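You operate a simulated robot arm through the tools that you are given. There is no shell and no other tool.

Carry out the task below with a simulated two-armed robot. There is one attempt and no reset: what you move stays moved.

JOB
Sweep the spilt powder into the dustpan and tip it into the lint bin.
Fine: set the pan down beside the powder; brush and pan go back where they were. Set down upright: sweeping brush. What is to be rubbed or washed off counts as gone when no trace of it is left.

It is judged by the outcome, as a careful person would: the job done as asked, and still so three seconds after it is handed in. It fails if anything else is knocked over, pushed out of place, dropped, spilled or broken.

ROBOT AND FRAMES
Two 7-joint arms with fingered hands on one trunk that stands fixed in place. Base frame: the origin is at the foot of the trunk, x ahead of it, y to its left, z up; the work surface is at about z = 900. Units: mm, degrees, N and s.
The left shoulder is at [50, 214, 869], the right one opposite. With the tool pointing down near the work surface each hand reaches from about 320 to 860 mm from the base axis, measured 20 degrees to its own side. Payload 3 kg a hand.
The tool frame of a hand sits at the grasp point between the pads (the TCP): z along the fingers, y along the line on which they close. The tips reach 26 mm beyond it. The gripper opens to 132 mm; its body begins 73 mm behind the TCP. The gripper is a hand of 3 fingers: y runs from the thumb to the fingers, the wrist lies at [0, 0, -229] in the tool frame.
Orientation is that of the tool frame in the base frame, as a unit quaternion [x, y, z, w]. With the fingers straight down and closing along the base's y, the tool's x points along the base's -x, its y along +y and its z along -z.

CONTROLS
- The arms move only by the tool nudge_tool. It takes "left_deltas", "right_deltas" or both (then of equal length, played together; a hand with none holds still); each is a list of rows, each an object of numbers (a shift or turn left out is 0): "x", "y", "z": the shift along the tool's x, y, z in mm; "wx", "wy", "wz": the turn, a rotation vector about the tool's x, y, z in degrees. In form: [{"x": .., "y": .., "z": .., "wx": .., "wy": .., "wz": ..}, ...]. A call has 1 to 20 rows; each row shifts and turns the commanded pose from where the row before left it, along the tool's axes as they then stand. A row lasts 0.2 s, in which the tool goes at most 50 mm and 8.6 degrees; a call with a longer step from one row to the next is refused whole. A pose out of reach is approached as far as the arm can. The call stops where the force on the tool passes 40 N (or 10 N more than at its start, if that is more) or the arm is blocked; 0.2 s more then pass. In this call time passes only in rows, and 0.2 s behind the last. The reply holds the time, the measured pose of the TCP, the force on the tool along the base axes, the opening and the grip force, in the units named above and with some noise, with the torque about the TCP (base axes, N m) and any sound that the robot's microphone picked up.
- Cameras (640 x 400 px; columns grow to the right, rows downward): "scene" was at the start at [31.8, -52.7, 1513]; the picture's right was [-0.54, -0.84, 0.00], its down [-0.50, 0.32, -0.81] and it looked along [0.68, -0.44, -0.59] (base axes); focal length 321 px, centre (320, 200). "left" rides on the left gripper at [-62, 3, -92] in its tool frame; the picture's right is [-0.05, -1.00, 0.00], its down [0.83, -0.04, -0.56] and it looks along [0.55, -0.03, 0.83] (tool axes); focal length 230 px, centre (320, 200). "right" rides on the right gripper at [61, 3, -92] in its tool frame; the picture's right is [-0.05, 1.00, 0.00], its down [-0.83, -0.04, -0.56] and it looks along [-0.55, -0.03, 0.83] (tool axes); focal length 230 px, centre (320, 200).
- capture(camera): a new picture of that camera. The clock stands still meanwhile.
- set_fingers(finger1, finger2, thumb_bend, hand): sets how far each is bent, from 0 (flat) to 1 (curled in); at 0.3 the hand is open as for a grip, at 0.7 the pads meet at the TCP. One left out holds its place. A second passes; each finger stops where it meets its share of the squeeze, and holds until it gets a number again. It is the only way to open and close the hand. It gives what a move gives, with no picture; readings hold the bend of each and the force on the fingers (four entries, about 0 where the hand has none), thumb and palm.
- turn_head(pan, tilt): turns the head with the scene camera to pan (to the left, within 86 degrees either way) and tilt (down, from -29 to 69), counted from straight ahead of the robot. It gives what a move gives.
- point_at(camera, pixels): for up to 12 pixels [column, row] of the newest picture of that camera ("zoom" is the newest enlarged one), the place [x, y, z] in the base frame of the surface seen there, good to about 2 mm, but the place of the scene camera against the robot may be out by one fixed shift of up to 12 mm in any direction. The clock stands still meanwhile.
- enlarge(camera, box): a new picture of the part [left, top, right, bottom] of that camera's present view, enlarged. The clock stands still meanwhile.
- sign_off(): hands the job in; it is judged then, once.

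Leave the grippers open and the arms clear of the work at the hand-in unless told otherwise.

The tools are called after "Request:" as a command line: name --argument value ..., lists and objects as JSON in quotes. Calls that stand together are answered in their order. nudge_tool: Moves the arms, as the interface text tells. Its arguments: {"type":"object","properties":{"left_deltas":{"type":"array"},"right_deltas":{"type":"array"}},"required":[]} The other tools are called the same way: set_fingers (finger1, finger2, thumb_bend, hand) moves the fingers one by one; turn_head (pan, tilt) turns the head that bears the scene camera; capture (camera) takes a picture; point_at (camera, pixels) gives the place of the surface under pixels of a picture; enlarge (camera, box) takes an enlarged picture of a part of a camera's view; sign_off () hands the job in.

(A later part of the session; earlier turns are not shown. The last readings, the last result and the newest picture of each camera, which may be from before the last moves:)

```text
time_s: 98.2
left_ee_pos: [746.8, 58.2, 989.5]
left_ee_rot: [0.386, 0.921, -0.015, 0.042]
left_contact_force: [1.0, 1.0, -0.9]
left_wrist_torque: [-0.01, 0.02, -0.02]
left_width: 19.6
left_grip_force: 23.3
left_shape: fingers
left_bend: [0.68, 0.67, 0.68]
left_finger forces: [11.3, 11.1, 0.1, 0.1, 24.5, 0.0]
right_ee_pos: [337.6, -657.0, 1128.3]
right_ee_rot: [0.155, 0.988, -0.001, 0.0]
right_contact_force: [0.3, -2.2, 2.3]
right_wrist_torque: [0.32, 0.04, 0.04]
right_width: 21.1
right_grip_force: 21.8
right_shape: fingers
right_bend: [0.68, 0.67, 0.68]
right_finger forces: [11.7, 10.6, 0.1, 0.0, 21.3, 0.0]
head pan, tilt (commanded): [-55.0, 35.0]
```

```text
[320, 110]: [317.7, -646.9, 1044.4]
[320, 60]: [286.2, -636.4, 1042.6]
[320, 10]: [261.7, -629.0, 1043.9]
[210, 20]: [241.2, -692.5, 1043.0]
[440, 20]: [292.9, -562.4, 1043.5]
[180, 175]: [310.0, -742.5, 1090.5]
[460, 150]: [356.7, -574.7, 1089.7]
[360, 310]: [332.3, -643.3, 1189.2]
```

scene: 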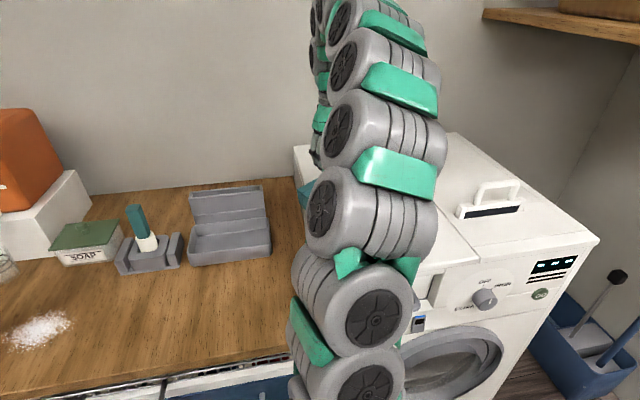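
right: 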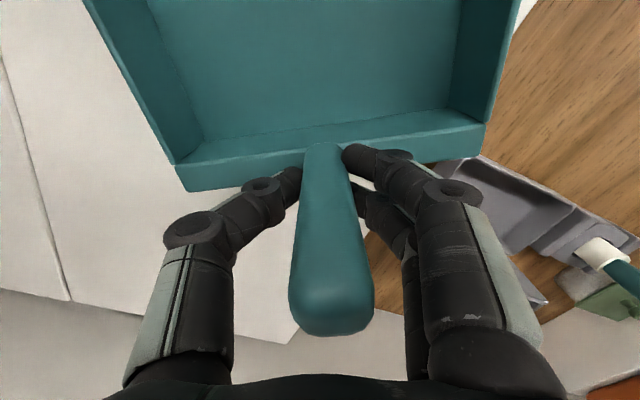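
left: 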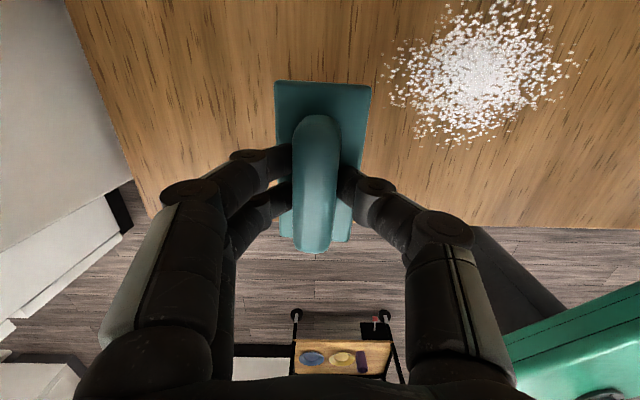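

The pan sits flat again (floor 1043). I release, rise 30 mm with the handle still between the open fingers, and turn the hand to −15.6° so that it closes front-to-back on the handle, which should resist the droop much better.

Request:
set_fingers --hand "right" --finger1 0.35 --finger2 0.35 --thumb_bend 0.35

Request:
nudge_tool --right_deltas '[{"z": -12}, {"z": -12}, {"z": -10}, {"x": 0}]'

Request:
capture --camera "right"

Request:
point_at --camera "right" --pixels '[[320, 200], [300, 200], [335, 200], [320, 150], [307, 150], [332, 150], [190, 145], [460, 120]]'

```text
time_s: 99.2
left_ee_pos: [747.7, 58.6, 989.9]
left_ee_rot: [0.386, 0.921, -0.015, 0.042]
left_contact_force: [0.6, 0.0, -0.8]
left_wrist_torque: [0.02, 0.02, 0.02]
left_width: 19.8
left_grip_force: 23.8
left_shape: fingers
left_bend: [0.68, 0.67, 0.68]
left_finger forces: [11.2, 11.1, 0.1, 0.0, 24.6, 0.1]
right_ee_pos: [336.5, -657.6, 1128.3]
right_ee_rot: [0.154, 0.988, 0.0, -0.002]
right_contact_force: [0.9, 0.3, -0.3]
right_wrist_torque: [-0.01, 0.02, -0.01]
right_width: 117.6
right_grip_force: 0.1
right_shape: fingers
right_bend: [0.35, 0.35, 0.35]
right_finger forces: [0.0, 0.1, 0.0, 0.0, 0.1, 0.1]
head pan, tilt (commanded): [-55.0, 35.0]
```

```text
time_s: 100.2
left_ee_pos: [747.4, 58.3, 989.5]
left_ee_rot: [0.386, 0.921, -0.016, 0.042]
left_contact_force: [-0.3, -0.7, -0.5]
left_wrist_torque: [0.02, -0.01, 0.0]
left_width: 20.1
left_grip_force: 23.2
left_shape: fingers
left_bend: [0.68, 0.67, 0.68]
left_finger forces: [11.2, 11.1, 0.0, 0.0, 24.4, 0.0]
right_ee_pos: [336.9, -657.6, 1163.0]
right_ee_rot: [0.154, 0.988, 0.001, -0.001]
right_contact_force: [-1.1, 0.2, 0.1]
right_wrist_torque: [-0.02, -0.01, 0.01]
right_width: 117.6
right_grip_force: 0.0
right_shape: fingers
right_bend: [0.35, 0.35, 0.35]
right_finger forces: [0.0, 0.0, 0.0, 0.1, 0.0, 0.0]
head pan, tilt (commanded): [-55.0, 35.0]
```

```text
taken
```

right: 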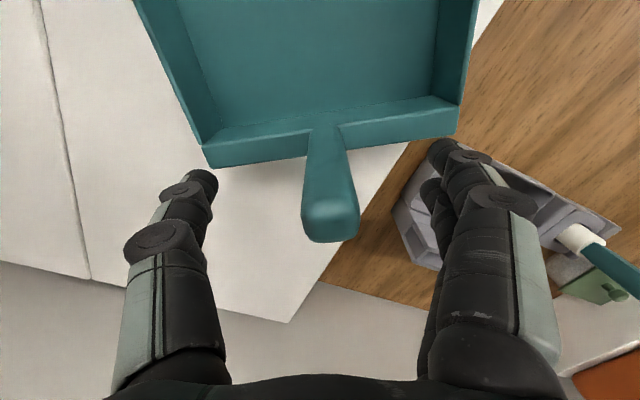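

```text
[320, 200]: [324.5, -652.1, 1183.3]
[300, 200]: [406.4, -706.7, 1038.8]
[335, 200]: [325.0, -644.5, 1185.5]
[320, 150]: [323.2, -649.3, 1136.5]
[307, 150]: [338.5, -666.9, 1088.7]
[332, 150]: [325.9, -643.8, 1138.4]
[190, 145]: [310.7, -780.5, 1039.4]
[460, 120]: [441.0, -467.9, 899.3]
```

The handle is at about (337,-651). I centre on it (y +6.5) and turn 88° clockwise around it.

Request:
nudge_tool --right_deltas '[{"y": 6.5}, {"wz": 8}, {"wz": 8}, {"wz": 8}, {"wz": 8}, {"wz": 8}, {"wz": 8}, {"wz": 8}, {"wz": 8}, {"wz": 8}, {"wz": 8}, {"wz": 8}, {"x": 0}]'

Request:
capture --camera "right"

Request:
capture --camera "scene"

```text
time_s: 103.0
left_ee_pos: [747.0, 58.7, 989.9]
left_ee_rot: [0.387, 0.921, -0.015, 0.041]
left_contact_force: [0.0, -0.4, -0.4]
left_wrist_torque: [0.01, -0.03, -0.02]
left_width: 19.9
left_grip_force: 23.0
left_shape: fingers
left_bend: [0.68, 0.67, 0.68]
left_finger forces: [11.2, 11.0, 0.1, 0.1, 24.5, 0.0]
right_ee_pos: [339.3, -651.6, 1161.8]
right_ee_rot: [0.797, 0.603, -0.001, 0.001]
right_contact_force: [0.2, 0.1, -0.1]
right_wrist_torque: [0.01, -0.02, 0.02]
right_width: 117.7
right_grip_force: 0.1
right_shape: fingers
right_bend: [0.35, 0.35, 0.35]
right_finger forces: [0.0, 0.0, 0.1, 0.0, 0.1, 0.0]
head pan, tilt (commanded): [-55.0, 35.0]
```

```text
taken
```

right: 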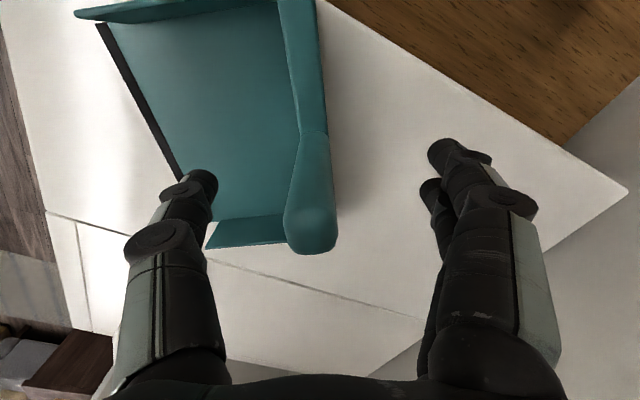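

```text
taken
```

scene: 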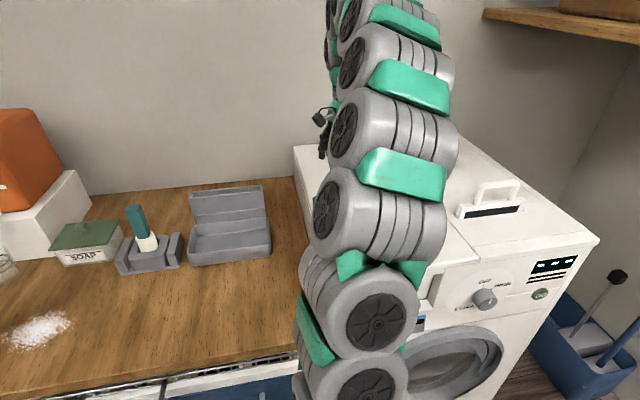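

The thumb is now on the pan side and fingers behind. I measure the handle in this view.

Request:
point_at --camera "right" --pixels '[[312, 235], [290, 215], [332, 215], [312, 215], [312, 190], [296, 190], [328, 190], [320, 60], [285, 60], [318, 120]]'

Request:
enlarge --camera "right" --box '[220, 100, 400, 270]'

```text
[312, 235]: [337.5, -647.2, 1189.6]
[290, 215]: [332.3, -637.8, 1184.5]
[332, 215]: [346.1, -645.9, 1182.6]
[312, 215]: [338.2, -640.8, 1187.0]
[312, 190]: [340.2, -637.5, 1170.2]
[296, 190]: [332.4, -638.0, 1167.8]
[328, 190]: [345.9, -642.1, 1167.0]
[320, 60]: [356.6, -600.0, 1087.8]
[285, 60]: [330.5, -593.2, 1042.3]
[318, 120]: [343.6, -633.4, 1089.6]
```

```text
2.35 times, centred on (310, 185) of right
```

zoom: 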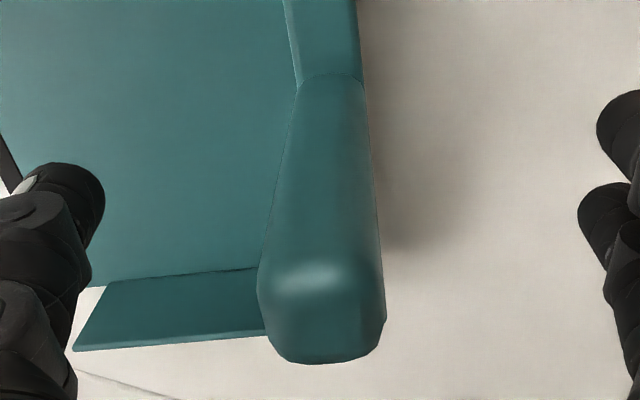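

Handle centre is (336,-651), 3 mm off along y. I correct, descend to z≈1124 and close.

Request:
nudge_tool --right_deltas '[{"y": -3}, {"z": 12.5}, {"z": 12.5}, {"z": 12.5}, {"x": 0}]'

Request:
set_fingers --hand "right" --finger1 0.6 --finger2 0.6 --thumb_bend 0.6

Request:
set_fingers --hand "right" --finger1 1.0 --finger2 1.0 --thumb_bend 1.0

Request:
capture --camera "right"

```text
time_s: 104.2
left_ee_pos: [746.5, 58.1, 989.4]
left_ee_rot: [0.386, 0.921, -0.016, 0.041]
left_contact_force: [0.4, 0.1, -0.6]
left_wrist_torque: [0.03, 0.0, 0.04]
left_width: 19.8
left_grip_force: 23.4
left_shape: fingers
left_bend: [0.68, 0.67, 0.68]
left_finger forces: [11.2, 11.0, 0.0, 0.0, 24.4, 0.1]
right_ee_pos: [336.6, -649.7, 1126.1]
right_ee_rot: [0.798, 0.603, -0.001, 0.001]
right_contact_force: [0.4, -0.9, -0.2]
right_wrist_torque: [0.0, 0.02, 0.03]
right_width: 117.6
right_grip_force: 0.1
right_shape: fingers
right_bend: [0.35, 0.35, 0.35]
right_finger forces: [0.0, 0.0, 0.0, 0.0, 0.0, 0.0]
head pan, tilt (commanded): [-55.0, 35.0]
```

```text
time_s: 105.2
left_ee_pos: [747.5, 58.9, 989.9]
left_ee_rot: [0.386, 0.921, -0.016, 0.042]
left_contact_force: [-0.7, -0.4, -0.7]
left_wrist_torque: [0.03, 0.0, -0.01]
left_width: 19.7
left_grip_force: 23.9
left_shape: fingers
left_bend: [0.68, 0.67, 0.68]
left_finger forces: [11.2, 11.1, 0.0, 0.0, 24.4, 0.1]
right_ee_pos: [336.4, -650.8, 1126.0]
right_ee_rot: [0.797, 0.603, -0.001, 0.0]
right_contact_force: [-0.2, 0.6, -0.6]
right_wrist_torque: [-0.02, 0.0, 0.01]
right_width: 35.7
right_grip_force: 0.1
right_shape: fingers
right_bend: [0.6, 0.6, 0.6]
right_finger forces: [0.0, 0.0, 0.0, 0.0, 0.0, 0.1]
head pan, tilt (commanded): [-55.0, 35.0]
```

```text
time_s: 106.2
left_ee_pos: [747.3, 58.3, 989.5]
left_ee_rot: [0.386, 0.921, -0.015, 0.042]
left_contact_force: [-1.1, -0.3, -0.2]
left_wrist_torque: [0.01, 0.05, 0.0]
left_width: 20.1
left_grip_force: 23.2
left_shape: fingers
left_bend: [0.68, 0.67, 0.68]
left_finger forces: [11.3, 11.1, 0.1, 0.0, 24.5, 0.0]
right_ee_pos: [335.8, -649.2, 1126.5]
right_ee_rot: [0.797, 0.604, -0.002, 0.0]
right_contact_force: [0.1, 0.0, -3.1]
right_wrist_torque: [-0.05, -0.11, -0.02]
right_width: 19.5
right_grip_force: 21.1
right_shape: fingers
right_bend: [0.68, 0.67, 0.67]
right_finger forces: [10.8, 10.6, 0.0, 0.1, 20.9, 0.0]
head pan, tilt (commanded): [-55.0, 35.0]
```

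```text
taken
```

right: 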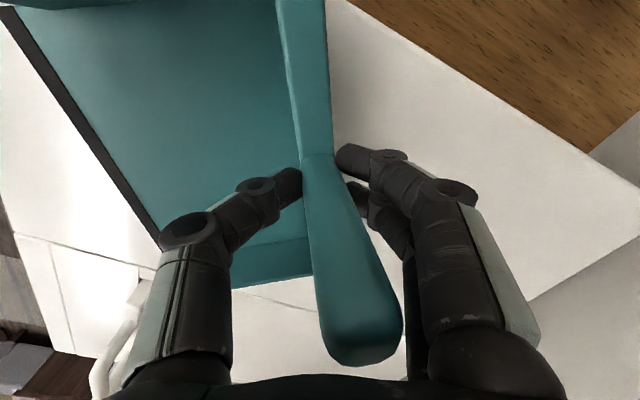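

The pinch tends to tilt the handle top toward the two fingers; here that raises the lip, which is helpful. I measure the pan's attitude now.

Request:
point_at --camera "right" --pixels '[[270, 50], [200, 60], [120, 60], [250, 120], [180, 140], [270, 215], [310, 60], [315, 130], [362, 345], [60, 80], [130, 190]]'

Request:
nudge_tool --right_deltas '[{"z": -5}, {"z": -5}, {"z": -5}, {"z": -5}, {"x": 0}]'

Request:
capture --camera "right"

Request:
point_at --camera "right" --pixels '[[270, 50], [200, 60], [120, 60], [250, 120], [180, 140], [270, 215], [310, 60], [315, 130], [362, 345], [60, 80], [130, 190]]'

```text
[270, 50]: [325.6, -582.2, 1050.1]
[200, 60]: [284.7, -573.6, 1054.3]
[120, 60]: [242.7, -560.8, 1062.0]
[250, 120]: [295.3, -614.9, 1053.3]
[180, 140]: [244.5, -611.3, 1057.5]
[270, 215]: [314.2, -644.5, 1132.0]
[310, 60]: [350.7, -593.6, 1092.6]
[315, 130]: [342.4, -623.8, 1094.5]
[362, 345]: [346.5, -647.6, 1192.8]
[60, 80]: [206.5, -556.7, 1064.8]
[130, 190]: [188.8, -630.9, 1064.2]
```

```text
time_s: 107.4
left_ee_pos: [747.7, 58.7, 989.7]
left_ee_rot: [0.387, 0.921, -0.016, 0.041]
left_contact_force: [0.8, 0.9, -1.5]
left_wrist_torque: [0.01, 0.0, -0.01]
left_width: 19.9
left_grip_force: 23.5
left_shape: fingers
left_bend: [0.68, 0.67, 0.68]
left_finger forces: [11.2, 11.1, 0.0, 0.0, 24.4, 0.0]
right_ee_pos: [335.4, -650.3, 1145.3]
right_ee_rot: [0.797, 0.604, 0.0, -0.001]
right_contact_force: [0.6, 0.5, -3.0]
right_wrist_torque: [-0.02, -0.14, -0.01]
right_width: 19.5
right_grip_force: 21.5
right_shape: fingers
right_bend: [0.68, 0.67, 0.67]
right_finger forces: [10.9, 10.6, 0.0, 0.0, 21.1, 0.0]
head pan, tilt (commanded): [-55.0, 35.0]
```

```text
taken
```

right: 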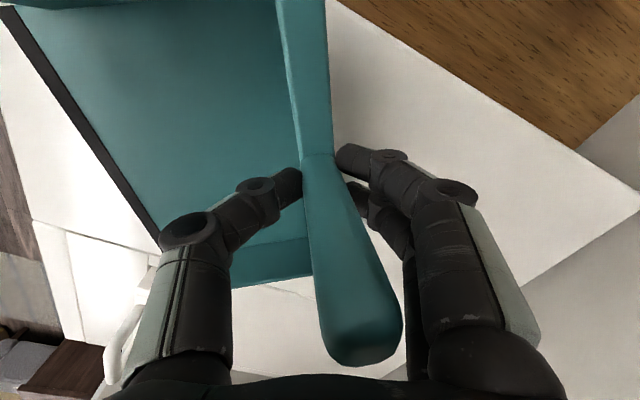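

```text
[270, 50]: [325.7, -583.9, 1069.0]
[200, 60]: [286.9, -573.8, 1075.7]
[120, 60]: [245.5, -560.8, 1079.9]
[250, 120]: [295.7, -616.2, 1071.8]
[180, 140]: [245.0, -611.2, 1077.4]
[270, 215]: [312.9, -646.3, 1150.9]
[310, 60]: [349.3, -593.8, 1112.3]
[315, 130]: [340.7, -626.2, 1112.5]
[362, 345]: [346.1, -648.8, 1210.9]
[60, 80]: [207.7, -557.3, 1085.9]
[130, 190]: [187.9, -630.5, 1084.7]
```

The pan is now firmly held, level in roll with its lip 8° up, and it kept exactly the same attitude while lifted. To plan a collision-free carry I check where my right arm's links are.

Request:
capture --camera "scene"

Request:
point_at --camera "scene" --pixels '[[380, 370], [375, 315], [330, 270], [375, 220], [390, 160], [390, 110], [390, 60], [390, 15], [325, 120], [320, 200], [310, 340]]'

```text
taken
```

scene: 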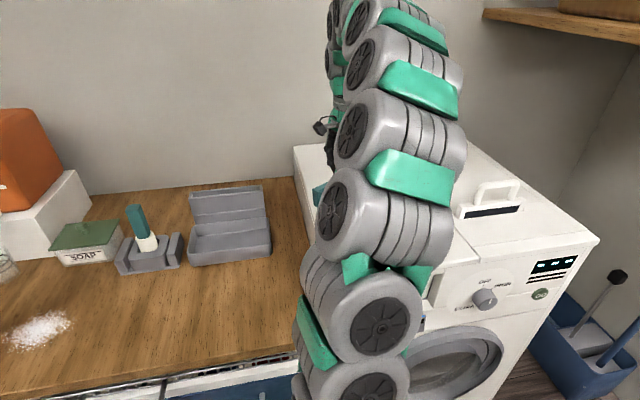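

```text
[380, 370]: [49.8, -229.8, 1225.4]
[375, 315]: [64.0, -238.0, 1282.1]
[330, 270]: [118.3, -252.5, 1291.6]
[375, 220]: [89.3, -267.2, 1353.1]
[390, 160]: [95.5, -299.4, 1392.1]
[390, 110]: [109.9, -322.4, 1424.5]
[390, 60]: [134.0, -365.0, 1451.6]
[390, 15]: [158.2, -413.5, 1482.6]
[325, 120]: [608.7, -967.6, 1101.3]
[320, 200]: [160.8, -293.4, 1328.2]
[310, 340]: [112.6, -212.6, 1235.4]
```

The arm arches high (z>1225 near the trunk), leaving free space below. I lift 25 mm more and carry the pan to a transfer spot above the counter middle, around (508,-367), then check the grip.

Request:
nudge_tool --right_deltas '[{"z": -8}, {"z": -8}, {"z": -9}, {"x": 12, "y": 3.4}, {"x": 26, "y": 7.3}, {"x": 28, "y": 7.9}, {"x": 28, "y": 7.9}, {"x": 28, "y": 7.9}, {"x": 28, "y": 7.9}, {"x": 28, "y": 7.9}, {"x": 28, "y": 7.9}, {"x": 28, "y": 7.9}, {"x": 28, "y": 7.9}, {"x": 28, "y": 7.9}, {"x": 18, "y": 5}, {"x": 11, "y": 3}, {"x": 0}]'

Request:
capture --camera "right"

Request:
capture --camera "scene"

```text
time_s: 111.0
left_ee_pos: [746.5, 58.6, 988.5]
left_ee_rot: [0.386, 0.922, -0.015, 0.042]
left_contact_force: [0.3, -0.4, -0.2]
left_wrist_torque: [0.01, 0.02, 0.02]
left_width: 19.9
left_grip_force: 23.5
left_shape: fingers
left_bend: [0.68, 0.67, 0.68]
left_finger forces: [11.3, 11.2, 0.0, 0.0, 24.5, 0.1]
right_ee_pos: [510.1, -367.6, 1169.9]
right_ee_rot: [0.797, 0.603, -0.001, -0.001]
right_contact_force: [0.1, 0.4, -3.4]
right_wrist_torque: [-0.05, -0.13, -0.02]
right_width: 15.3
right_grip_force: 22.4
right_shape: fingers
right_bend: [0.7, 0.67, 0.67]
right_finger forces: [15.6, 10.9, 0.0, 0.0, 18.6, 0.1]
head pan, tilt (commanded): [-55.0, 35.0]
```

```text
taken
```

right: 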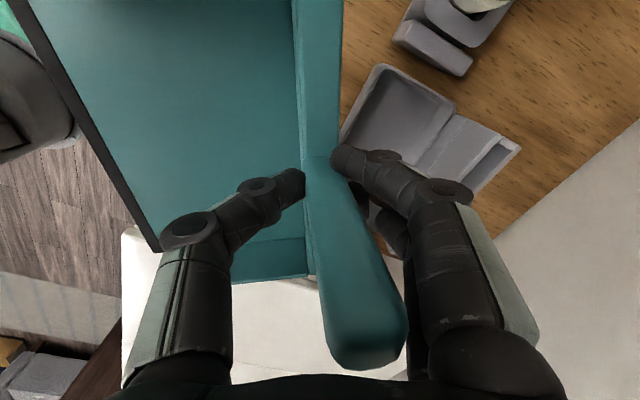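

```text
taken
```

scene: 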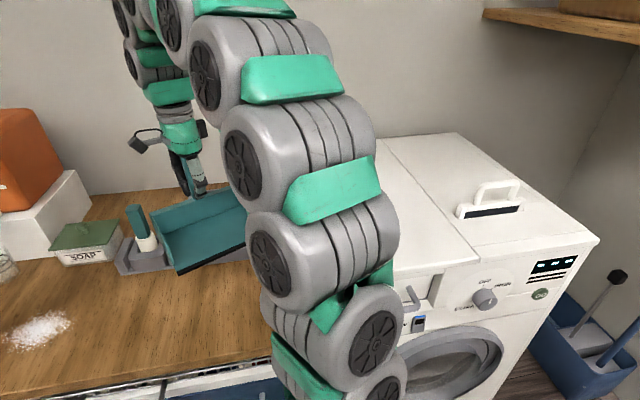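

The pan is held over the counter. I check its attitude and yaw before lowering.

Request:
point_at --camera "right" --pixels '[[270, 50], [200, 60], [120, 60], [250, 120], [180, 140], [322, 20], [322, 130], [365, 350], [100, 130], [150, 225], [60, 60]]'

```text
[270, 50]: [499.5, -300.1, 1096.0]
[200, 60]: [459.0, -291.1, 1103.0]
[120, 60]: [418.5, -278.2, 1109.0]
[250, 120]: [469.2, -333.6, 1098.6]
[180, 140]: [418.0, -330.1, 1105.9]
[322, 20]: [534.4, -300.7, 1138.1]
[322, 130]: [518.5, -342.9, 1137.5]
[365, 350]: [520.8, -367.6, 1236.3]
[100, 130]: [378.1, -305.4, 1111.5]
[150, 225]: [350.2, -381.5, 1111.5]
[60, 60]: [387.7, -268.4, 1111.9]
```

Pan faces about 160°, lip 8° up, steady. I turn it 34° clockwise and lower to z≈1015.

Request:
nudge_tool --right_deltas '[{"wz": 6.72}, {"wz": 6.72}, {"wz": 6.72}, {"wz": 6.72}, {"wz": 6.72}, {"z": 25}, {"z": 26}, {"z": 26}, {"z": 26}, {"z": 26}, {"z": 26}, {"x": 0}]'

Request:
capture --camera "right"

Request:
point_at --camera "right" --pixels '[[270, 50], [200, 60], [120, 60], [250, 120], [180, 140], [322, 20], [322, 130], [365, 350], [100, 130], [150, 225], [60, 60]]'

```text
time_s: 113.6
left_ee_pos: [747.0, 59.7, 990.4]
left_ee_rot: [0.386, 0.921, -0.015, 0.042]
left_contact_force: [0.1, -0.7, 0.2]
left_wrist_torque: [0.01, -0.05, -0.01]
left_width: 20.0
left_grip_force: 24.2
left_shape: fingers
left_bend: [0.68, 0.67, 0.68]
left_finger forces: [11.2, 11.2, 0.1, 0.0, 24.4, 0.1]
right_ee_pos: [508.2, -368.9, 1015.1]
right_ee_rot: [0.937, 0.348, -0.001, 0.001]
right_contact_force: [-0.3, -0.1, -2.3]
right_wrist_torque: [-0.12, -0.12, 0.03]
right_width: 15.6
right_grip_force: 22.2
right_shape: fingers
right_bend: [0.69, 0.67, 0.68]
right_finger forces: [13.2, 11.4, 0.0, 0.1, 19.1, 0.1]
head pan, tilt (commanded): [-55.0, 35.0]
```

```text
taken
```

right: 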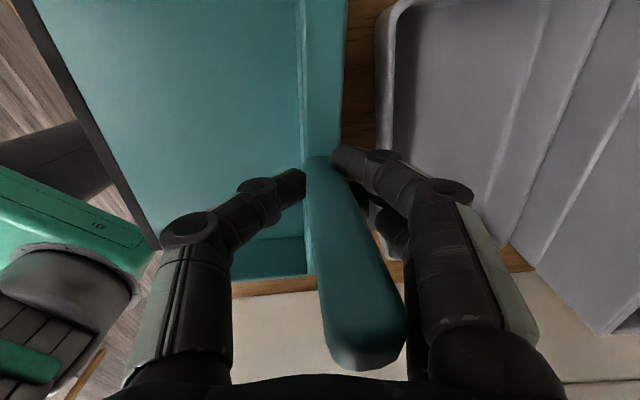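

```text
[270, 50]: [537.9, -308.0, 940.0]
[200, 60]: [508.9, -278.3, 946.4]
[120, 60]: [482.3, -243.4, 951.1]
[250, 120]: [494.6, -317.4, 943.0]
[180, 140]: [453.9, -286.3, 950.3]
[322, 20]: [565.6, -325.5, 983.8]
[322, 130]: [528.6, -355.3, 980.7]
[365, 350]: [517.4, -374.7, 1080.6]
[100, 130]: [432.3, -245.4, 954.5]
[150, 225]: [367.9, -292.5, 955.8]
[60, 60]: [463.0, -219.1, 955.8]
```

Lip dir ≈37°, pan still 8° lip-up. I level it (wx −8) and lower in steps to the counter at z≈990.

Request:
nudge_tool --right_deltas '[{"wx": -4}, {"wx": -4}, {"z": 7, "y": -1}, {"z": 7, "y": -1}, {"x": 0}]'

Request:
nudge_tool --right_deltas '[{"z": 4, "y": -0.6}, {"z": 3, "y": -0.4}, {"x": 0}]'

Request:
capture --camera "right"

Request:
point_at --camera "right" --pixels '[[270, 50], [200, 60], [120, 60], [250, 120], [180, 140], [322, 20], [322, 130], [365, 350], [100, 130], [150, 225], [60, 60]]'

```text
time_s: 114.8
left_ee_pos: [746.6, 59.2, 988.9]
left_ee_rot: [0.386, 0.921, -0.016, 0.042]
left_contact_force: [0.5, -0.2, -0.3]
left_wrist_torque: [-0.03, -0.02, 0.02]
left_width: 20.1
left_grip_force: 23.8
left_shape: fingers
left_bend: [0.68, 0.67, 0.68]
left_finger forces: [11.2, 11.3, 0.0, 0.0, 24.5, 0.1]
right_ee_pos: [508.5, -368.3, 1001.0]
right_ee_rot: [0.935, 0.347, 0.024, 0.066]
right_contact_force: [-0.9, -0.6, -2.9]
right_wrist_torque: [-0.07, -0.06, 0.0]
right_width: 15.6
right_grip_force: 21.7
right_shape: fingers
right_bend: [0.69, 0.67, 0.68]
right_finger forces: [12.6, 11.4, 0.0, 0.0, 19.6, 0.0]
head pan, tilt (commanded): [-55.0, 35.0]
```

```text
time_s: 115.6
left_ee_pos: [747.0, 58.3, 989.2]
left_ee_rot: [0.386, 0.921, -0.016, 0.041]
left_contact_force: [-0.4, -0.8, -0.7]
left_wrist_torque: [0.02, 0.05, -0.03]
left_width: 20.1
left_grip_force: 23.4
left_shape: fingers
left_bend: [0.68, 0.67, 0.68]
left_finger forces: [11.2, 11.2, 0.0, 0.0, 24.5, 0.1]
right_ee_pos: [508.4, -369.7, 993.7]
right_ee_rot: [0.936, 0.346, 0.023, 0.065]
right_contact_force: [0.1, 0.2, -3.6]
right_wrist_torque: [-0.1, -0.08, 0.02]
right_width: 15.5
right_grip_force: 21.5
right_shape: fingers
right_bend: [0.69, 0.67, 0.68]
right_finger forces: [12.5, 11.4, 0.0, 0.1, 19.6, 0.1]
head pan, tilt (commanded): [-55.0, 35.0]
```

```text
taken
```

right: 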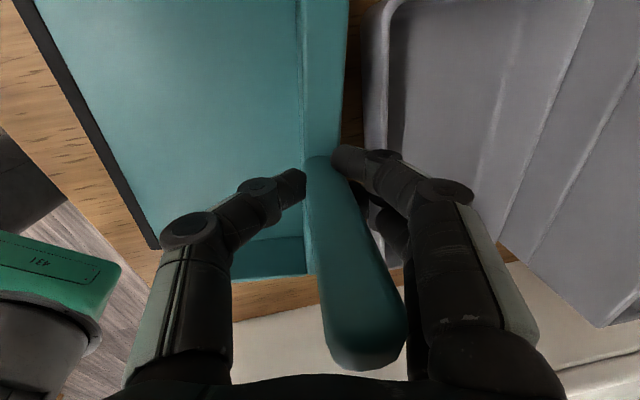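

```text
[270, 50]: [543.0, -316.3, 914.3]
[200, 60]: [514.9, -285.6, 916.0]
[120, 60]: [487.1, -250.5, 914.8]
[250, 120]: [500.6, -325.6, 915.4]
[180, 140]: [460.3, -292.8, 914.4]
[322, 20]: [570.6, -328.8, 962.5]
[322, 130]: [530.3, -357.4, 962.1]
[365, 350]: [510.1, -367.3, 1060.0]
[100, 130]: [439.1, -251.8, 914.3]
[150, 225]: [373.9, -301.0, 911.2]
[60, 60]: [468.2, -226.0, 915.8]
```

The pan is exactly level, about 7 mm above the counter. I lower the remaining distance in small steps until I feel contact.

Request:
nudge_tool --right_deltas '[{"z": 3, "y": -0.4}, {"z": 3, "y": -0.4}, {"x": 0}]'

Request:
nudge_tool --right_deltas '[{"z": 1.5, "y": -0.2}, {"x": 0}]'

```text
time_s: 116.4
left_ee_pos: [747.3, 58.8, 989.6]
left_ee_rot: [0.386, 0.921, -0.016, 0.042]
left_contact_force: [-1.1, 0.1, -0.9]
left_wrist_torque: [-0.02, -0.01, 0.0]
left_width: 20.0
left_grip_force: 23.6
left_shape: fingers
left_bend: [0.68, 0.67, 0.68]
left_finger forces: [11.1, 11.3, 0.0, 0.1, 24.4, 0.0]
right_ee_pos: [507.3, -367.8, 987.1]
right_ee_rot: [0.935, 0.348, 0.023, 0.066]
right_contact_force: [0.4, -0.3, -1.5]
right_wrist_torque: [-0.07, -0.06, -0.02]
right_width: 15.4
right_grip_force: 21.8
right_shape: fingers
right_bend: [0.69, 0.67, 0.68]
right_finger forces: [12.4, 11.4, 0.0, 0.1, 19.6, 0.1]
head pan, tilt (commanded): [-55.0, 35.0]
```

```text
time_s: 117.0
left_ee_pos: [747.0, 58.4, 989.4]
left_ee_rot: [0.387, 0.921, -0.016, 0.042]
left_contact_force: [0.0, -0.2, -0.4]
left_wrist_torque: [0.0, 0.03, -0.04]
left_width: 19.7
left_grip_force: 23.6
left_shape: fingers
left_bend: [0.68, 0.67, 0.68]
left_finger forces: [11.2, 11.2, 0.0, 0.1, 24.3, 0.0]
right_ee_pos: [507.7, -369.1, 985.0]
right_ee_rot: [0.935, 0.347, 0.023, 0.066]
right_contact_force: [-0.1, -0.3, -2.7]
right_wrist_torque: [-0.07, -0.1, 0.03]
right_width: 15.7
right_grip_force: 21.4
right_shape: fingers
right_bend: [0.69, 0.67, 0.68]
right_finger forces: [12.4, 11.5, 0.1, 0.0, 19.7, 0.1]
head pan, tilt (commanded): [-55.0, 35.0]
```

Request:
nudge_tool --right_deltas '[{"z": 1.5, "y": -0.2}, {"x": 0}]'

Request:
nudge_tool --right_deltas '[{"z": 1.5, "y": -0.2}, {"x": 0}]'

```text
time_s: 117.6
left_ee_pos: [747.8, 59.1, 989.3]
left_ee_rot: [0.387, 0.921, -0.016, 0.042]
left_contact_force: [-1.1, -0.2, -0.6]
left_wrist_torque: [0.02, -0.02, 0.02]
left_width: 19.9
left_grip_force: 23.9
left_shape: fingers
left_bend: [0.68, 0.67, 0.68]
left_finger forces: [11.1, 11.2, 0.0, 0.1, 24.3, 0.0]
right_ee_pos: [508.6, -368.6, 984.6]
right_ee_rot: [0.935, 0.347, 0.024, 0.066]
right_contact_force: [-0.6, 0.5, -3.0]
right_wrist_torque: [-0.05, -0.03, 0.01]
right_width: 15.6
right_grip_force: 21.8
right_shape: fingers
right_bend: [0.69, 0.67, 0.68]
right_finger forces: [12.4, 11.5, 0.0, 0.0, 19.8, 0.0]
head pan, tilt (commanded): [-55.0, 35.0]
```

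```text
time_s: 118.2
left_ee_pos: [747.7, 59.4, 989.7]
left_ee_rot: [0.386, 0.921, -0.015, 0.042]
left_contact_force: [0.4, 1.0, -0.7]
left_wrist_torque: [0.0, 0.0, -0.01]
left_width: 20.1
left_grip_force: 23.6
left_shape: fingers
left_bend: [0.68, 0.67, 0.68]
left_finger forces: [11.2, 11.2, 0.0, 0.1, 24.4, 0.0]
right_ee_pos: [508.8, -368.5, 982.6]
right_ee_rot: [0.935, 0.346, 0.024, 0.066]
right_contact_force: [-0.1, -0.2, -1.4]
right_wrist_torque: [-0.01, 0.16, 0.0]
right_width: 15.5
right_grip_force: 22.5
right_shape: fingers
right_bend: [0.69, 0.67, 0.68]
right_finger forces: [12.1, 12.7, 0.0, 0.1, 20.8, 0.1]
head pan, tilt (commanded): [-55.0, 35.0]
```

Contact is beginning (torque changed). One more 1.5 mm step, then look.

Request:
nudge_tool --right_deltas '[{"z": 1.5, "y": -0.2}, {"x": 0}]'

Request:
capture --camera "right"

Request:
point_at --camera "right" --pixels '[[270, 50], [200, 60], [120, 60], [250, 120], [180, 140], [322, 20], [322, 130], [365, 350], [100, 130], [150, 225], [60, 60]]'

```text
time_s: 118.8
left_ee_pos: [749.0, 57.3, 989.8]
left_ee_rot: [0.386, 0.921, -0.016, 0.042]
left_contact_force: [-0.5, -0.8, -1.4]
left_wrist_torque: [0.02, 0.04, 0.0]
left_width: 19.8
left_grip_force: 22.8
left_shape: fingers
left_bend: [0.68, 0.67, 0.68]
left_finger forces: [11.2, 11.2, 0.0, 0.0, 24.4, 0.0]
right_ee_pos: [508.9, -367.8, 980.8]
right_ee_rot: [0.936, 0.346, 0.024, 0.066]
right_contact_force: [0.6, -0.4, -0.2]
right_wrist_torque: [-0.04, 0.32, 0.07]
right_width: 15.4
right_grip_force: 23.7
right_shape: fingers
right_bend: [0.69, 0.67, 0.68]
right_finger forces: [12.1, 14.2, 0.1, 0.1, 21.5, 0.0]
head pan, tilt (commanded): [-55.0, 35.0]
```

```text
taken
```

right: 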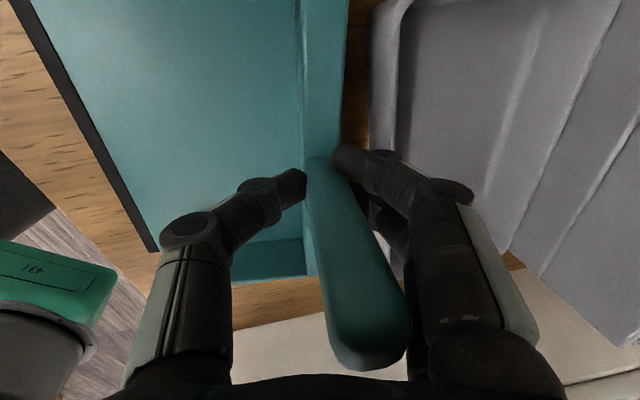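

```text
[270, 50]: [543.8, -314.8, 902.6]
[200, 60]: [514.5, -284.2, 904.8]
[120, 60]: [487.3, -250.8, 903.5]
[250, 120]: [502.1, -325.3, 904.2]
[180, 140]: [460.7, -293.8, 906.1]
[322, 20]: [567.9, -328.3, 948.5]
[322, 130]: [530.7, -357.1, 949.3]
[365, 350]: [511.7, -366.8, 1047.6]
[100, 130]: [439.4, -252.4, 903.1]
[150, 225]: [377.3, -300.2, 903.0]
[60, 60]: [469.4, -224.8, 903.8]
```

The pan sits flat on the counter (floor ≈904). I release with a modest opening, level the hand and rise clear of the handle.

Request:
set_fingers --hand "right" --finger1 0.5 --finger2 0.5 --thumb_bend 0.5

Request:
nudge_tool --right_deltas '[{"z": -15, "y": 2}, {"z": -20, "y": 3}, {"z": -25, "y": 3.5}, {"z": -25, "y": 3.5}, {"z": -25, "y": 3.5}, {"wx": 4}, {"wx": 4}, {"x": 0}]'

Request:
capture --camera "right"

```text
time_s: 119.8
left_ee_pos: [747.4, 58.6, 989.8]
left_ee_rot: [0.387, 0.921, -0.016, 0.041]
left_contact_force: [0.6, 0.1, -1.5]
left_wrist_torque: [-0.01, 0.0, -0.03]
left_width: 20.1
left_grip_force: 23.7
left_shape: fingers
left_bend: [0.68, 0.67, 0.68]
left_finger forces: [11.2, 11.2, 0.0, 0.0, 24.3, 0.0]
right_ee_pos: [508.7, -367.9, 980.9]
right_ee_rot: [0.935, 0.347, 0.024, 0.065]
right_contact_force: [0.1, 0.7, 0.0]
right_wrist_torque: [-0.01, 0.03, -0.01]
right_width: 67.4
right_grip_force: 0.3
right_shape: fingers
right_bend: [0.5, 0.5, 0.5]
right_finger forces: [0.3, 0.5, 0.0, 0.0, 0.1, 0.1]
head pan, tilt (commanded): [-55.0, 35.0]
```

```text
time_s: 121.6
left_ee_pos: [746.3, 59.1, 990.3]
left_ee_rot: [0.386, 0.921, -0.016, 0.042]
left_contact_force: [0.2, 0.0, -0.5]
left_wrist_torque: [0.02, -0.01, 0.0]
left_width: 20.1
left_grip_force: 23.3
left_shape: fingers
left_bend: [0.68, 0.67, 0.68]
left_finger forces: [11.3, 11.2, 0.1, 0.1, 24.3, 0.0]
right_ee_pos: [507.6, -367.8, 1092.9]
right_ee_rot: [0.938, 0.347, -0.001, 0.0]
right_contact_force: [-0.4, 0.2, -0.5]
right_wrist_torque: [0.02, 0.0, 0.0]
right_width: 67.4
right_grip_force: 0.1
right_shape: fingers
right_bend: [0.5, 0.5, 0.5]
right_finger forces: [0.1, 0.0, 0.1, 0.0, 0.0, 0.1]
head pan, tilt (commanded): [-55.0, 35.0]
```

```text
taken
```

right: 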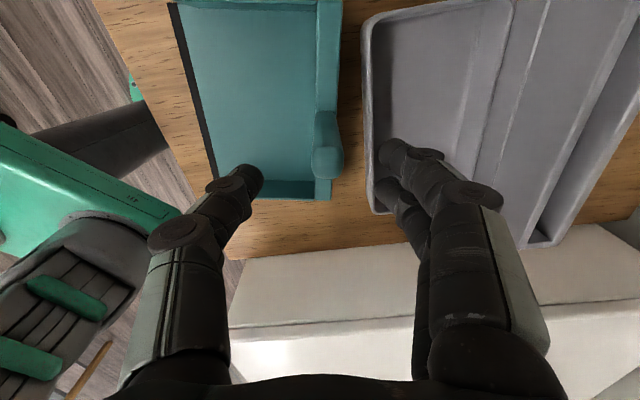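

The pan is free-standing on the counter. From here I can simply slide it flat along the counter to the powder, which avoids any droop. I turn the hand to yaw ≈38° (closing along the lip direction) above the handle.

Request:
nudge_tool --right_deltas '[{"wz": -7.9}, {"wz": -7.9}, {"wz": -7.9}, {"wz": -7.9}, {"wz": -7.9}, {"wz": -7.9}, {"wz": -7.9}, {"wz": -7.9}, {"wz": -7.9}, {"wz": -7.9}, {"wz": -7.9}, {"x": 0}]'

Request:
capture --camera "right"

Request:
point_at --camera "right" --pixels '[[320, 175], [310, 165], [330, 165], [320, 150], [320, 130], [312, 140], [328, 140]]'

```text
time_s: 124.2
left_ee_pos: [747.1, 58.6, 989.7]
left_ee_rot: [0.387, 0.921, -0.016, 0.041]
left_contact_force: [-0.4, -0.1, -1.4]
left_wrist_torque: [0.02, 0.0, 0.01]
left_width: 19.8
left_grip_force: 23.7
left_shape: fingers
left_bend: [0.68, 0.67, 0.68]
left_finger forces: [11.3, 11.3, 0.0, 0.1, 24.3, 0.1]
right_ee_pos: [508.6, -367.9, 1092.2]
right_ee_rot: [0.442, 0.897, -0.001, 0.0]
right_contact_force: [0.1, -0.2, 0.3]
right_wrist_torque: [0.03, -0.01, -0.03]
right_width: 67.4
right_grip_force: 0.0
right_shape: fingers
right_bend: [0.5, 0.5, 0.5]
right_finger forces: [0.1, 0.0, 0.0, 0.0, 0.0, 0.0]
head pan, tilt (commanded): [-55.0, 35.0]
```

```text
taken
```

right: 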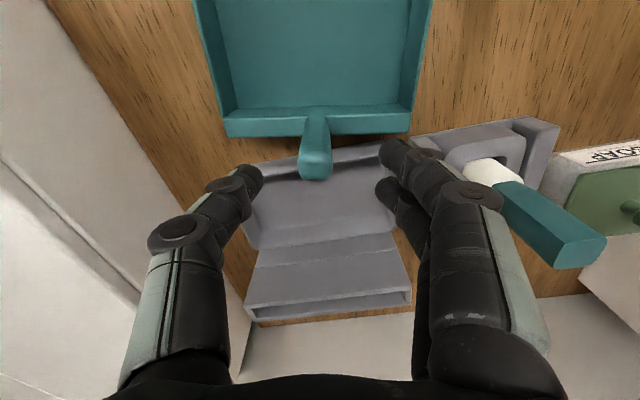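

```text
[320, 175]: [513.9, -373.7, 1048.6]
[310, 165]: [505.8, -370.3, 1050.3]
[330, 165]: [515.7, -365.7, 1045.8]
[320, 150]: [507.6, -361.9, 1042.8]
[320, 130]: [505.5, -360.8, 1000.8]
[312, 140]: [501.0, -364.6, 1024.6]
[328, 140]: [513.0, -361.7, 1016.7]
```

Handle centre ≈ (511,-371). I shift 4.7 mm back, descend around the handle to z≈988 and close lightly to cage it.

Request:
nudge_tool --right_deltas '[{"x": -4.7}, {"z": 26}, {"z": 26}, {"z": 26}, {"z": 26}, {"x": 0}]'

Request:
set_fingers --hand "right" --finger1 0.65 --finger2 0.65 --thumb_bend 0.65

Request:
capture --camera "right"

Request:
point_at --camera "right" --pixels '[[320, 100], [320, 40], [220, 40], [430, 40], [180, 160], [460, 140], [325, 320]]'

```text
time_s: 125.6
left_ee_pos: [748.0, 57.5, 989.7]
left_ee_rot: [0.387, 0.921, -0.016, 0.042]
left_contact_force: [0.3, 0.3, -0.2]
left_wrist_torque: [-0.03, 0.0, -0.01]
left_width: 20.1
left_grip_force: 23.4
left_shape: fingers
left_bend: [0.68, 0.67, 0.68]
left_finger forces: [11.4, 11.2, 0.0, 0.1, 24.3, 0.1]
right_ee_pos: [511.8, -370.6, 988.0]
right_ee_rot: [0.442, 0.897, -0.002, -0.001]
right_contact_force: [0.6, -0.3, -0.2]
right_wrist_torque: [-0.01, 0.01, 0.02]
right_width: 67.4
right_grip_force: 0.0
right_shape: fingers
right_bend: [0.5, 0.5, 0.5]
right_finger forces: [0.1, 0.0, 0.0, 0.1, 0.1, 0.0]
head pan, tilt (commanded): [-55.0, 35.0]
```

```text
time_s: 126.6
left_ee_pos: [747.0, 58.9, 990.0]
left_ee_rot: [0.386, 0.921, -0.016, 0.042]
left_contact_force: [0.2, 0.1, -0.9]
left_wrist_torque: [-0.02, 0.0, 0.0]
left_width: 19.8
left_grip_force: 23.4
left_shape: fingers
left_bend: [0.68, 0.67, 0.68]
left_finger forces: [11.2, 11.1, 0.0, 0.0, 24.3, 0.0]
right_ee_pos: [512.0, -370.7, 986.8]
right_ee_rot: [0.442, 0.897, -0.001, 0.001]
right_contact_force: [-0.2, -0.5, -0.3]
right_wrist_torque: [0.01, -0.02, 0.05]
right_width: 25.2
right_grip_force: 2.3
right_shape: fingers
right_bend: [0.64, 0.64, 0.64]
right_finger forces: [1.1, 0.9, 0.1, 0.0, 2.2, 0.0]
head pan, tilt (commanded): [-55.0, 35.0]
```

```text
taken
```

right: 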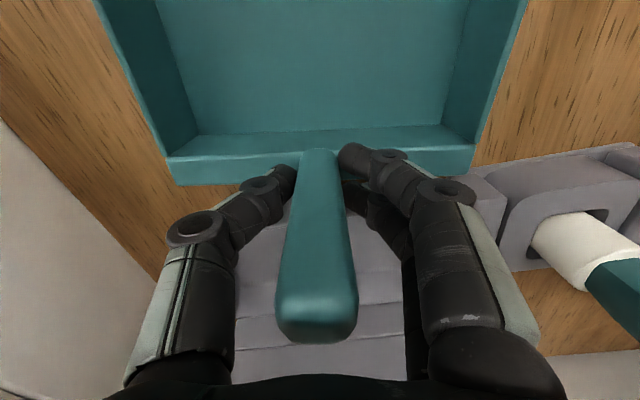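

```text
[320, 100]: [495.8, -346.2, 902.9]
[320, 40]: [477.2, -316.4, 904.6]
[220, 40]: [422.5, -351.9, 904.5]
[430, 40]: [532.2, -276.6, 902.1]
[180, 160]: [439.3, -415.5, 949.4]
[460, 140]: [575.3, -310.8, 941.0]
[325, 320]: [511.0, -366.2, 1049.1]
```

The handle is caged with a light 2 N hold and the pan is flat. Now I slide and turn the pan along the counter in small steps (keeping clear of the bin/holder fronts and the powder). First half of the path, then a check.

Request:
nudge_tool --right_deltas '[{"x": 5.0, "y": 6.3, "wz": 5.075}, {"x": 5.4, "y": 5.8, "wz": 5.075}, {"x": 5.4, "y": 6.0, "wz": 5.075}, {"x": 6.0, "y": 5.8, "wz": 5.075}, {"x": 7.8, "y": 4.4, "wz": 5.075}, {"x": 8.4, "y": 3.5, "wz": 5.075}, {"x": 8.8, "y": 2.6, "wz": 5.075}, {"x": 9.0, "y": 1.9, "wz": 5.075}, {"x": 0}]'

Request:
capture --camera "right"

Request:
turn_head --pan -25 --tilt 48

Request:
capture --camera "scene"

```text
time_s: 128.6
left_ee_pos: [747.2, 57.7, 989.4]
left_ee_rot: [0.386, 0.921, -0.016, 0.042]
left_contact_force: [-0.2, 0.6, -1.1]
left_wrist_torque: [-0.01, -0.03, -0.02]
left_width: 19.4
left_grip_force: 23.4
left_shape: fingers
left_bend: [0.68, 0.67, 0.68]
left_finger forces: [11.3, 11.2, 0.0, 0.0, 24.4, 0.0]
right_ee_pos: [527.4, -305.3, 989.3]
right_ee_rot: [0.727, 0.687, -0.001, 0.0]
right_contact_force: [-0.2, -1.1, 0.3]
right_wrist_torque: [0.0, 0.02, 0.05]
right_width: 23.7
right_grip_force: 1.9
right_shape: fingers
right_bend: [0.64, 0.65, 0.64]
right_finger forces: [2.1, 0.1, 0.0, 0.0, 2.7, 0.1]
head pan, tilt (commanded): [-55.0, 35.0]
```

```text
taken
```

right: 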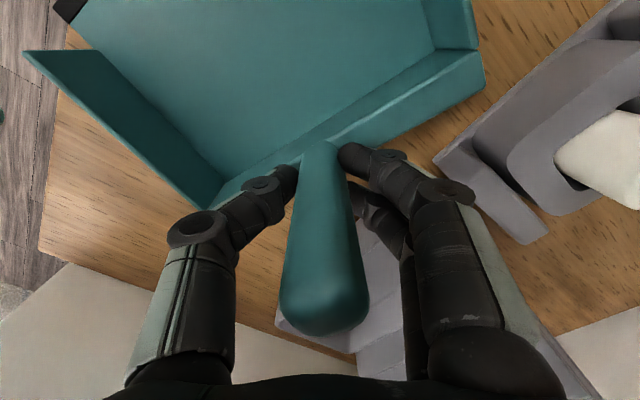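

```text
time_s: 129.5
left_ee_pos: [747.5, 59.1, 988.5]
left_ee_rot: [0.386, 0.921, -0.016, 0.042]
left_contact_force: [-0.2, 0.8, -1.2]
left_wrist_torque: [0.01, -0.02, 0.0]
left_width: 19.9
left_grip_force: 23.4
left_shape: fingers
left_bend: [0.68, 0.67, 0.68]
left_finger forces: [11.3, 11.1, 0.0, 0.0, 24.3, 0.1]
right_ee_pos: [527.9, -306.2, 988.6]
right_ee_rot: [0.726, 0.687, -0.002, -0.001]
right_contact_force: [-1.3, -0.2, -0.5]
right_wrist_torque: [-0.01, -0.05, 0.04]
right_width: 23.7
right_grip_force: 2.6
right_shape: fingers
right_bend: [0.64, 0.65, 0.64]
right_finger forces: [2.1, 0.1, 0.1, 0.1, 2.6, 0.0]
head pan, tilt (commanded): [-25.0, 48.0]
```

```text
taken
```

scene: 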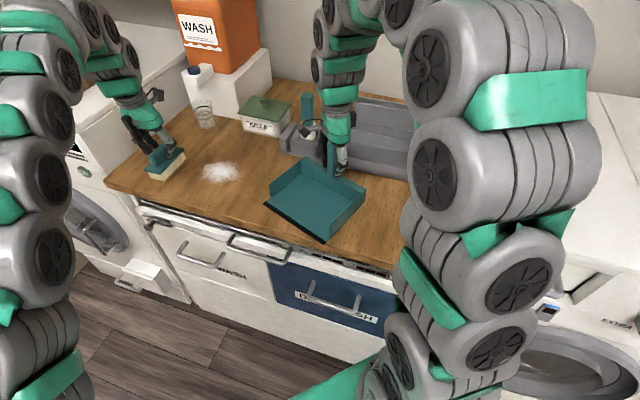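

The pan turned less than the hand (it slips in yaw in the light cage). I measure its real pose.

Request:
point_at --camera "right" --pixels '[[235, 190], [470, 75], [300, 60], [200, 40], [400, 30], [325, 310], [445, 90], [250, 195], [100, 10], [240, 120]]'

Request:
point_at --camera "scene" --pixels '[[267, 205], [327, 240], [303, 160], [362, 200], [340, 165], [300, 195]]'

```text
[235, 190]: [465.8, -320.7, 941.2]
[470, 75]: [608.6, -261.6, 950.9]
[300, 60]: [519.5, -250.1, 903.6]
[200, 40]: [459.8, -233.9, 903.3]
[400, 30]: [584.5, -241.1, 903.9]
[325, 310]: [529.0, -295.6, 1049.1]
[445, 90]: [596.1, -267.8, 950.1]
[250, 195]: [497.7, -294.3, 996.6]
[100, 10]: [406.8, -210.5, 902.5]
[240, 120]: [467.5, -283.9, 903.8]
```

```text
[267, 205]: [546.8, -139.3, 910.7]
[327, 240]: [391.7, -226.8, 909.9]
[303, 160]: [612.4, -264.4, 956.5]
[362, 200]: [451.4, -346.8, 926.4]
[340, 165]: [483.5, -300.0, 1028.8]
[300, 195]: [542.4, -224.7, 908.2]
```

The pan rotated only about 10° (lip direction now ≈28°). I'll measure its yaw more exactly along the back wall's top edge.

Request:
point_at --camera "right" --pixels '[[400, 115], [420, 105], [440, 93], [460, 82], [475, 72], [215, 200], [225, 195], [235, 188], [245, 183], [30, 52], [475, 10], [455, 40]]'

Request:
enlarge --camera "scene" --box '[240, 100, 400, 260]'

```text
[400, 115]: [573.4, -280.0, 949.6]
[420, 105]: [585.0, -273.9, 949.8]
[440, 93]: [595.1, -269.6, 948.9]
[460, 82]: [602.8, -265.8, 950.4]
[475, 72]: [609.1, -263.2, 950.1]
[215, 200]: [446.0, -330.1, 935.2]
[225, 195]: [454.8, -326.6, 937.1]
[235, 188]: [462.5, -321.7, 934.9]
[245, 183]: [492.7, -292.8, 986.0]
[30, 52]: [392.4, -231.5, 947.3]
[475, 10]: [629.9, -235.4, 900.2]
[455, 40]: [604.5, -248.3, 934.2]
```

```text
2.50 times, centred on (320, 180) of scene
```

zoom: 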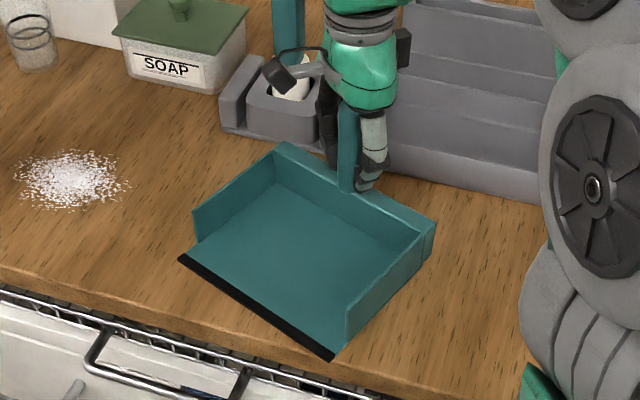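

Pan's lip direction is 25.8°, hand is at −3°. I open slightly, turn the hand back 29° to align with the handle's faces, and squeeze a bit more firmly.

Request:
set_fingers --hand "right" --finger1 0.6 --finger2 0.6 --thumb_bend 0.6

Request:
nudge_tool --right_deltas '[{"wz": -7.25}, {"wz": -7.25}, {"wz": -7.25}, {"wz": -7.25}, {"x": 0}]'

Request:
capture --camera "right"

Request:
point_at --camera "right" --pixels '[[320, 320], [300, 300], [345, 300], [295, 220], [345, 220], [320, 220], [220, 170], [440, 150]]'

```text
time_s: 130.5
left_ee_pos: [746.8, 58.4, 990.4]
left_ee_rot: [0.386, 0.921, -0.016, 0.042]
left_contact_force: [-0.1, -0.1, -1.4]
left_wrist_torque: [0.0, 0.03, 0.01]
left_width: 19.8
left_grip_force: 23.2
left_shape: fingers
left_bend: [0.68, 0.67, 0.68]
left_finger forces: [11.2, 11.2, 0.1, 0.0, 24.4, 0.1]
right_ee_pos: [525.9, -305.7, 988.4]
right_ee_rot: [0.726, 0.688, 0.0, -0.001]
right_contact_force: [0.5, -0.1, 0.1]
right_wrist_torque: [-0.01, 0.0, -0.01]
right_width: 34.4
right_grip_force: 0.2
right_shape: fingers
right_bend: [0.6, 0.6, 0.6]
right_finger forces: [0.0, 0.0, 0.0, 0.0, 0.0, 0.0]
head pan, tilt (commanded): [-25.0, 48.0]
```

```text
time_s: 131.7
left_ee_pos: [747.3, 59.0, 989.4]
left_ee_rot: [0.386, 0.921, -0.016, 0.042]
left_contact_force: [0.5, -0.8, -0.2]
left_wrist_torque: [0.0, -0.04, -0.03]
left_width: 19.8
left_grip_force: 23.4
left_shape: fingers
left_bend: [0.68, 0.67, 0.68]
left_finger forces: [11.3, 11.1, 0.0, 0.0, 24.2, 0.1]
right_ee_pos: [528.4, -305.7, 986.7]
right_ee_rot: [0.53, 0.848, -0.001, -0.001]
right_contact_force: [0.1, -0.1, -0.7]
right_wrist_torque: [0.0, -0.02, 0.04]
right_width: 34.3
right_grip_force: 0.0
right_shape: fingers
right_bend: [0.6, 0.6, 0.6]
right_finger forces: [0.0, 0.0, 0.0, 0.1, 0.1, 0.1]
head pan, tilt (commanded): [-25.0, 48.0]
```

```text
taken
```

right: 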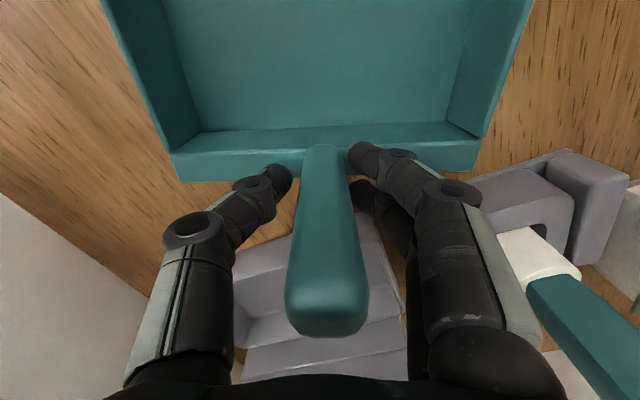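

```text
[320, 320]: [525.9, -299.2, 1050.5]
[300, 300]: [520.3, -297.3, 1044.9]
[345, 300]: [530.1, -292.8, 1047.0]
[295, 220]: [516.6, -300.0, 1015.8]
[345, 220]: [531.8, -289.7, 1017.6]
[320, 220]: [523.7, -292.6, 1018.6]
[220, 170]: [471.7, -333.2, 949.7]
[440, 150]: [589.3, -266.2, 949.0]
```

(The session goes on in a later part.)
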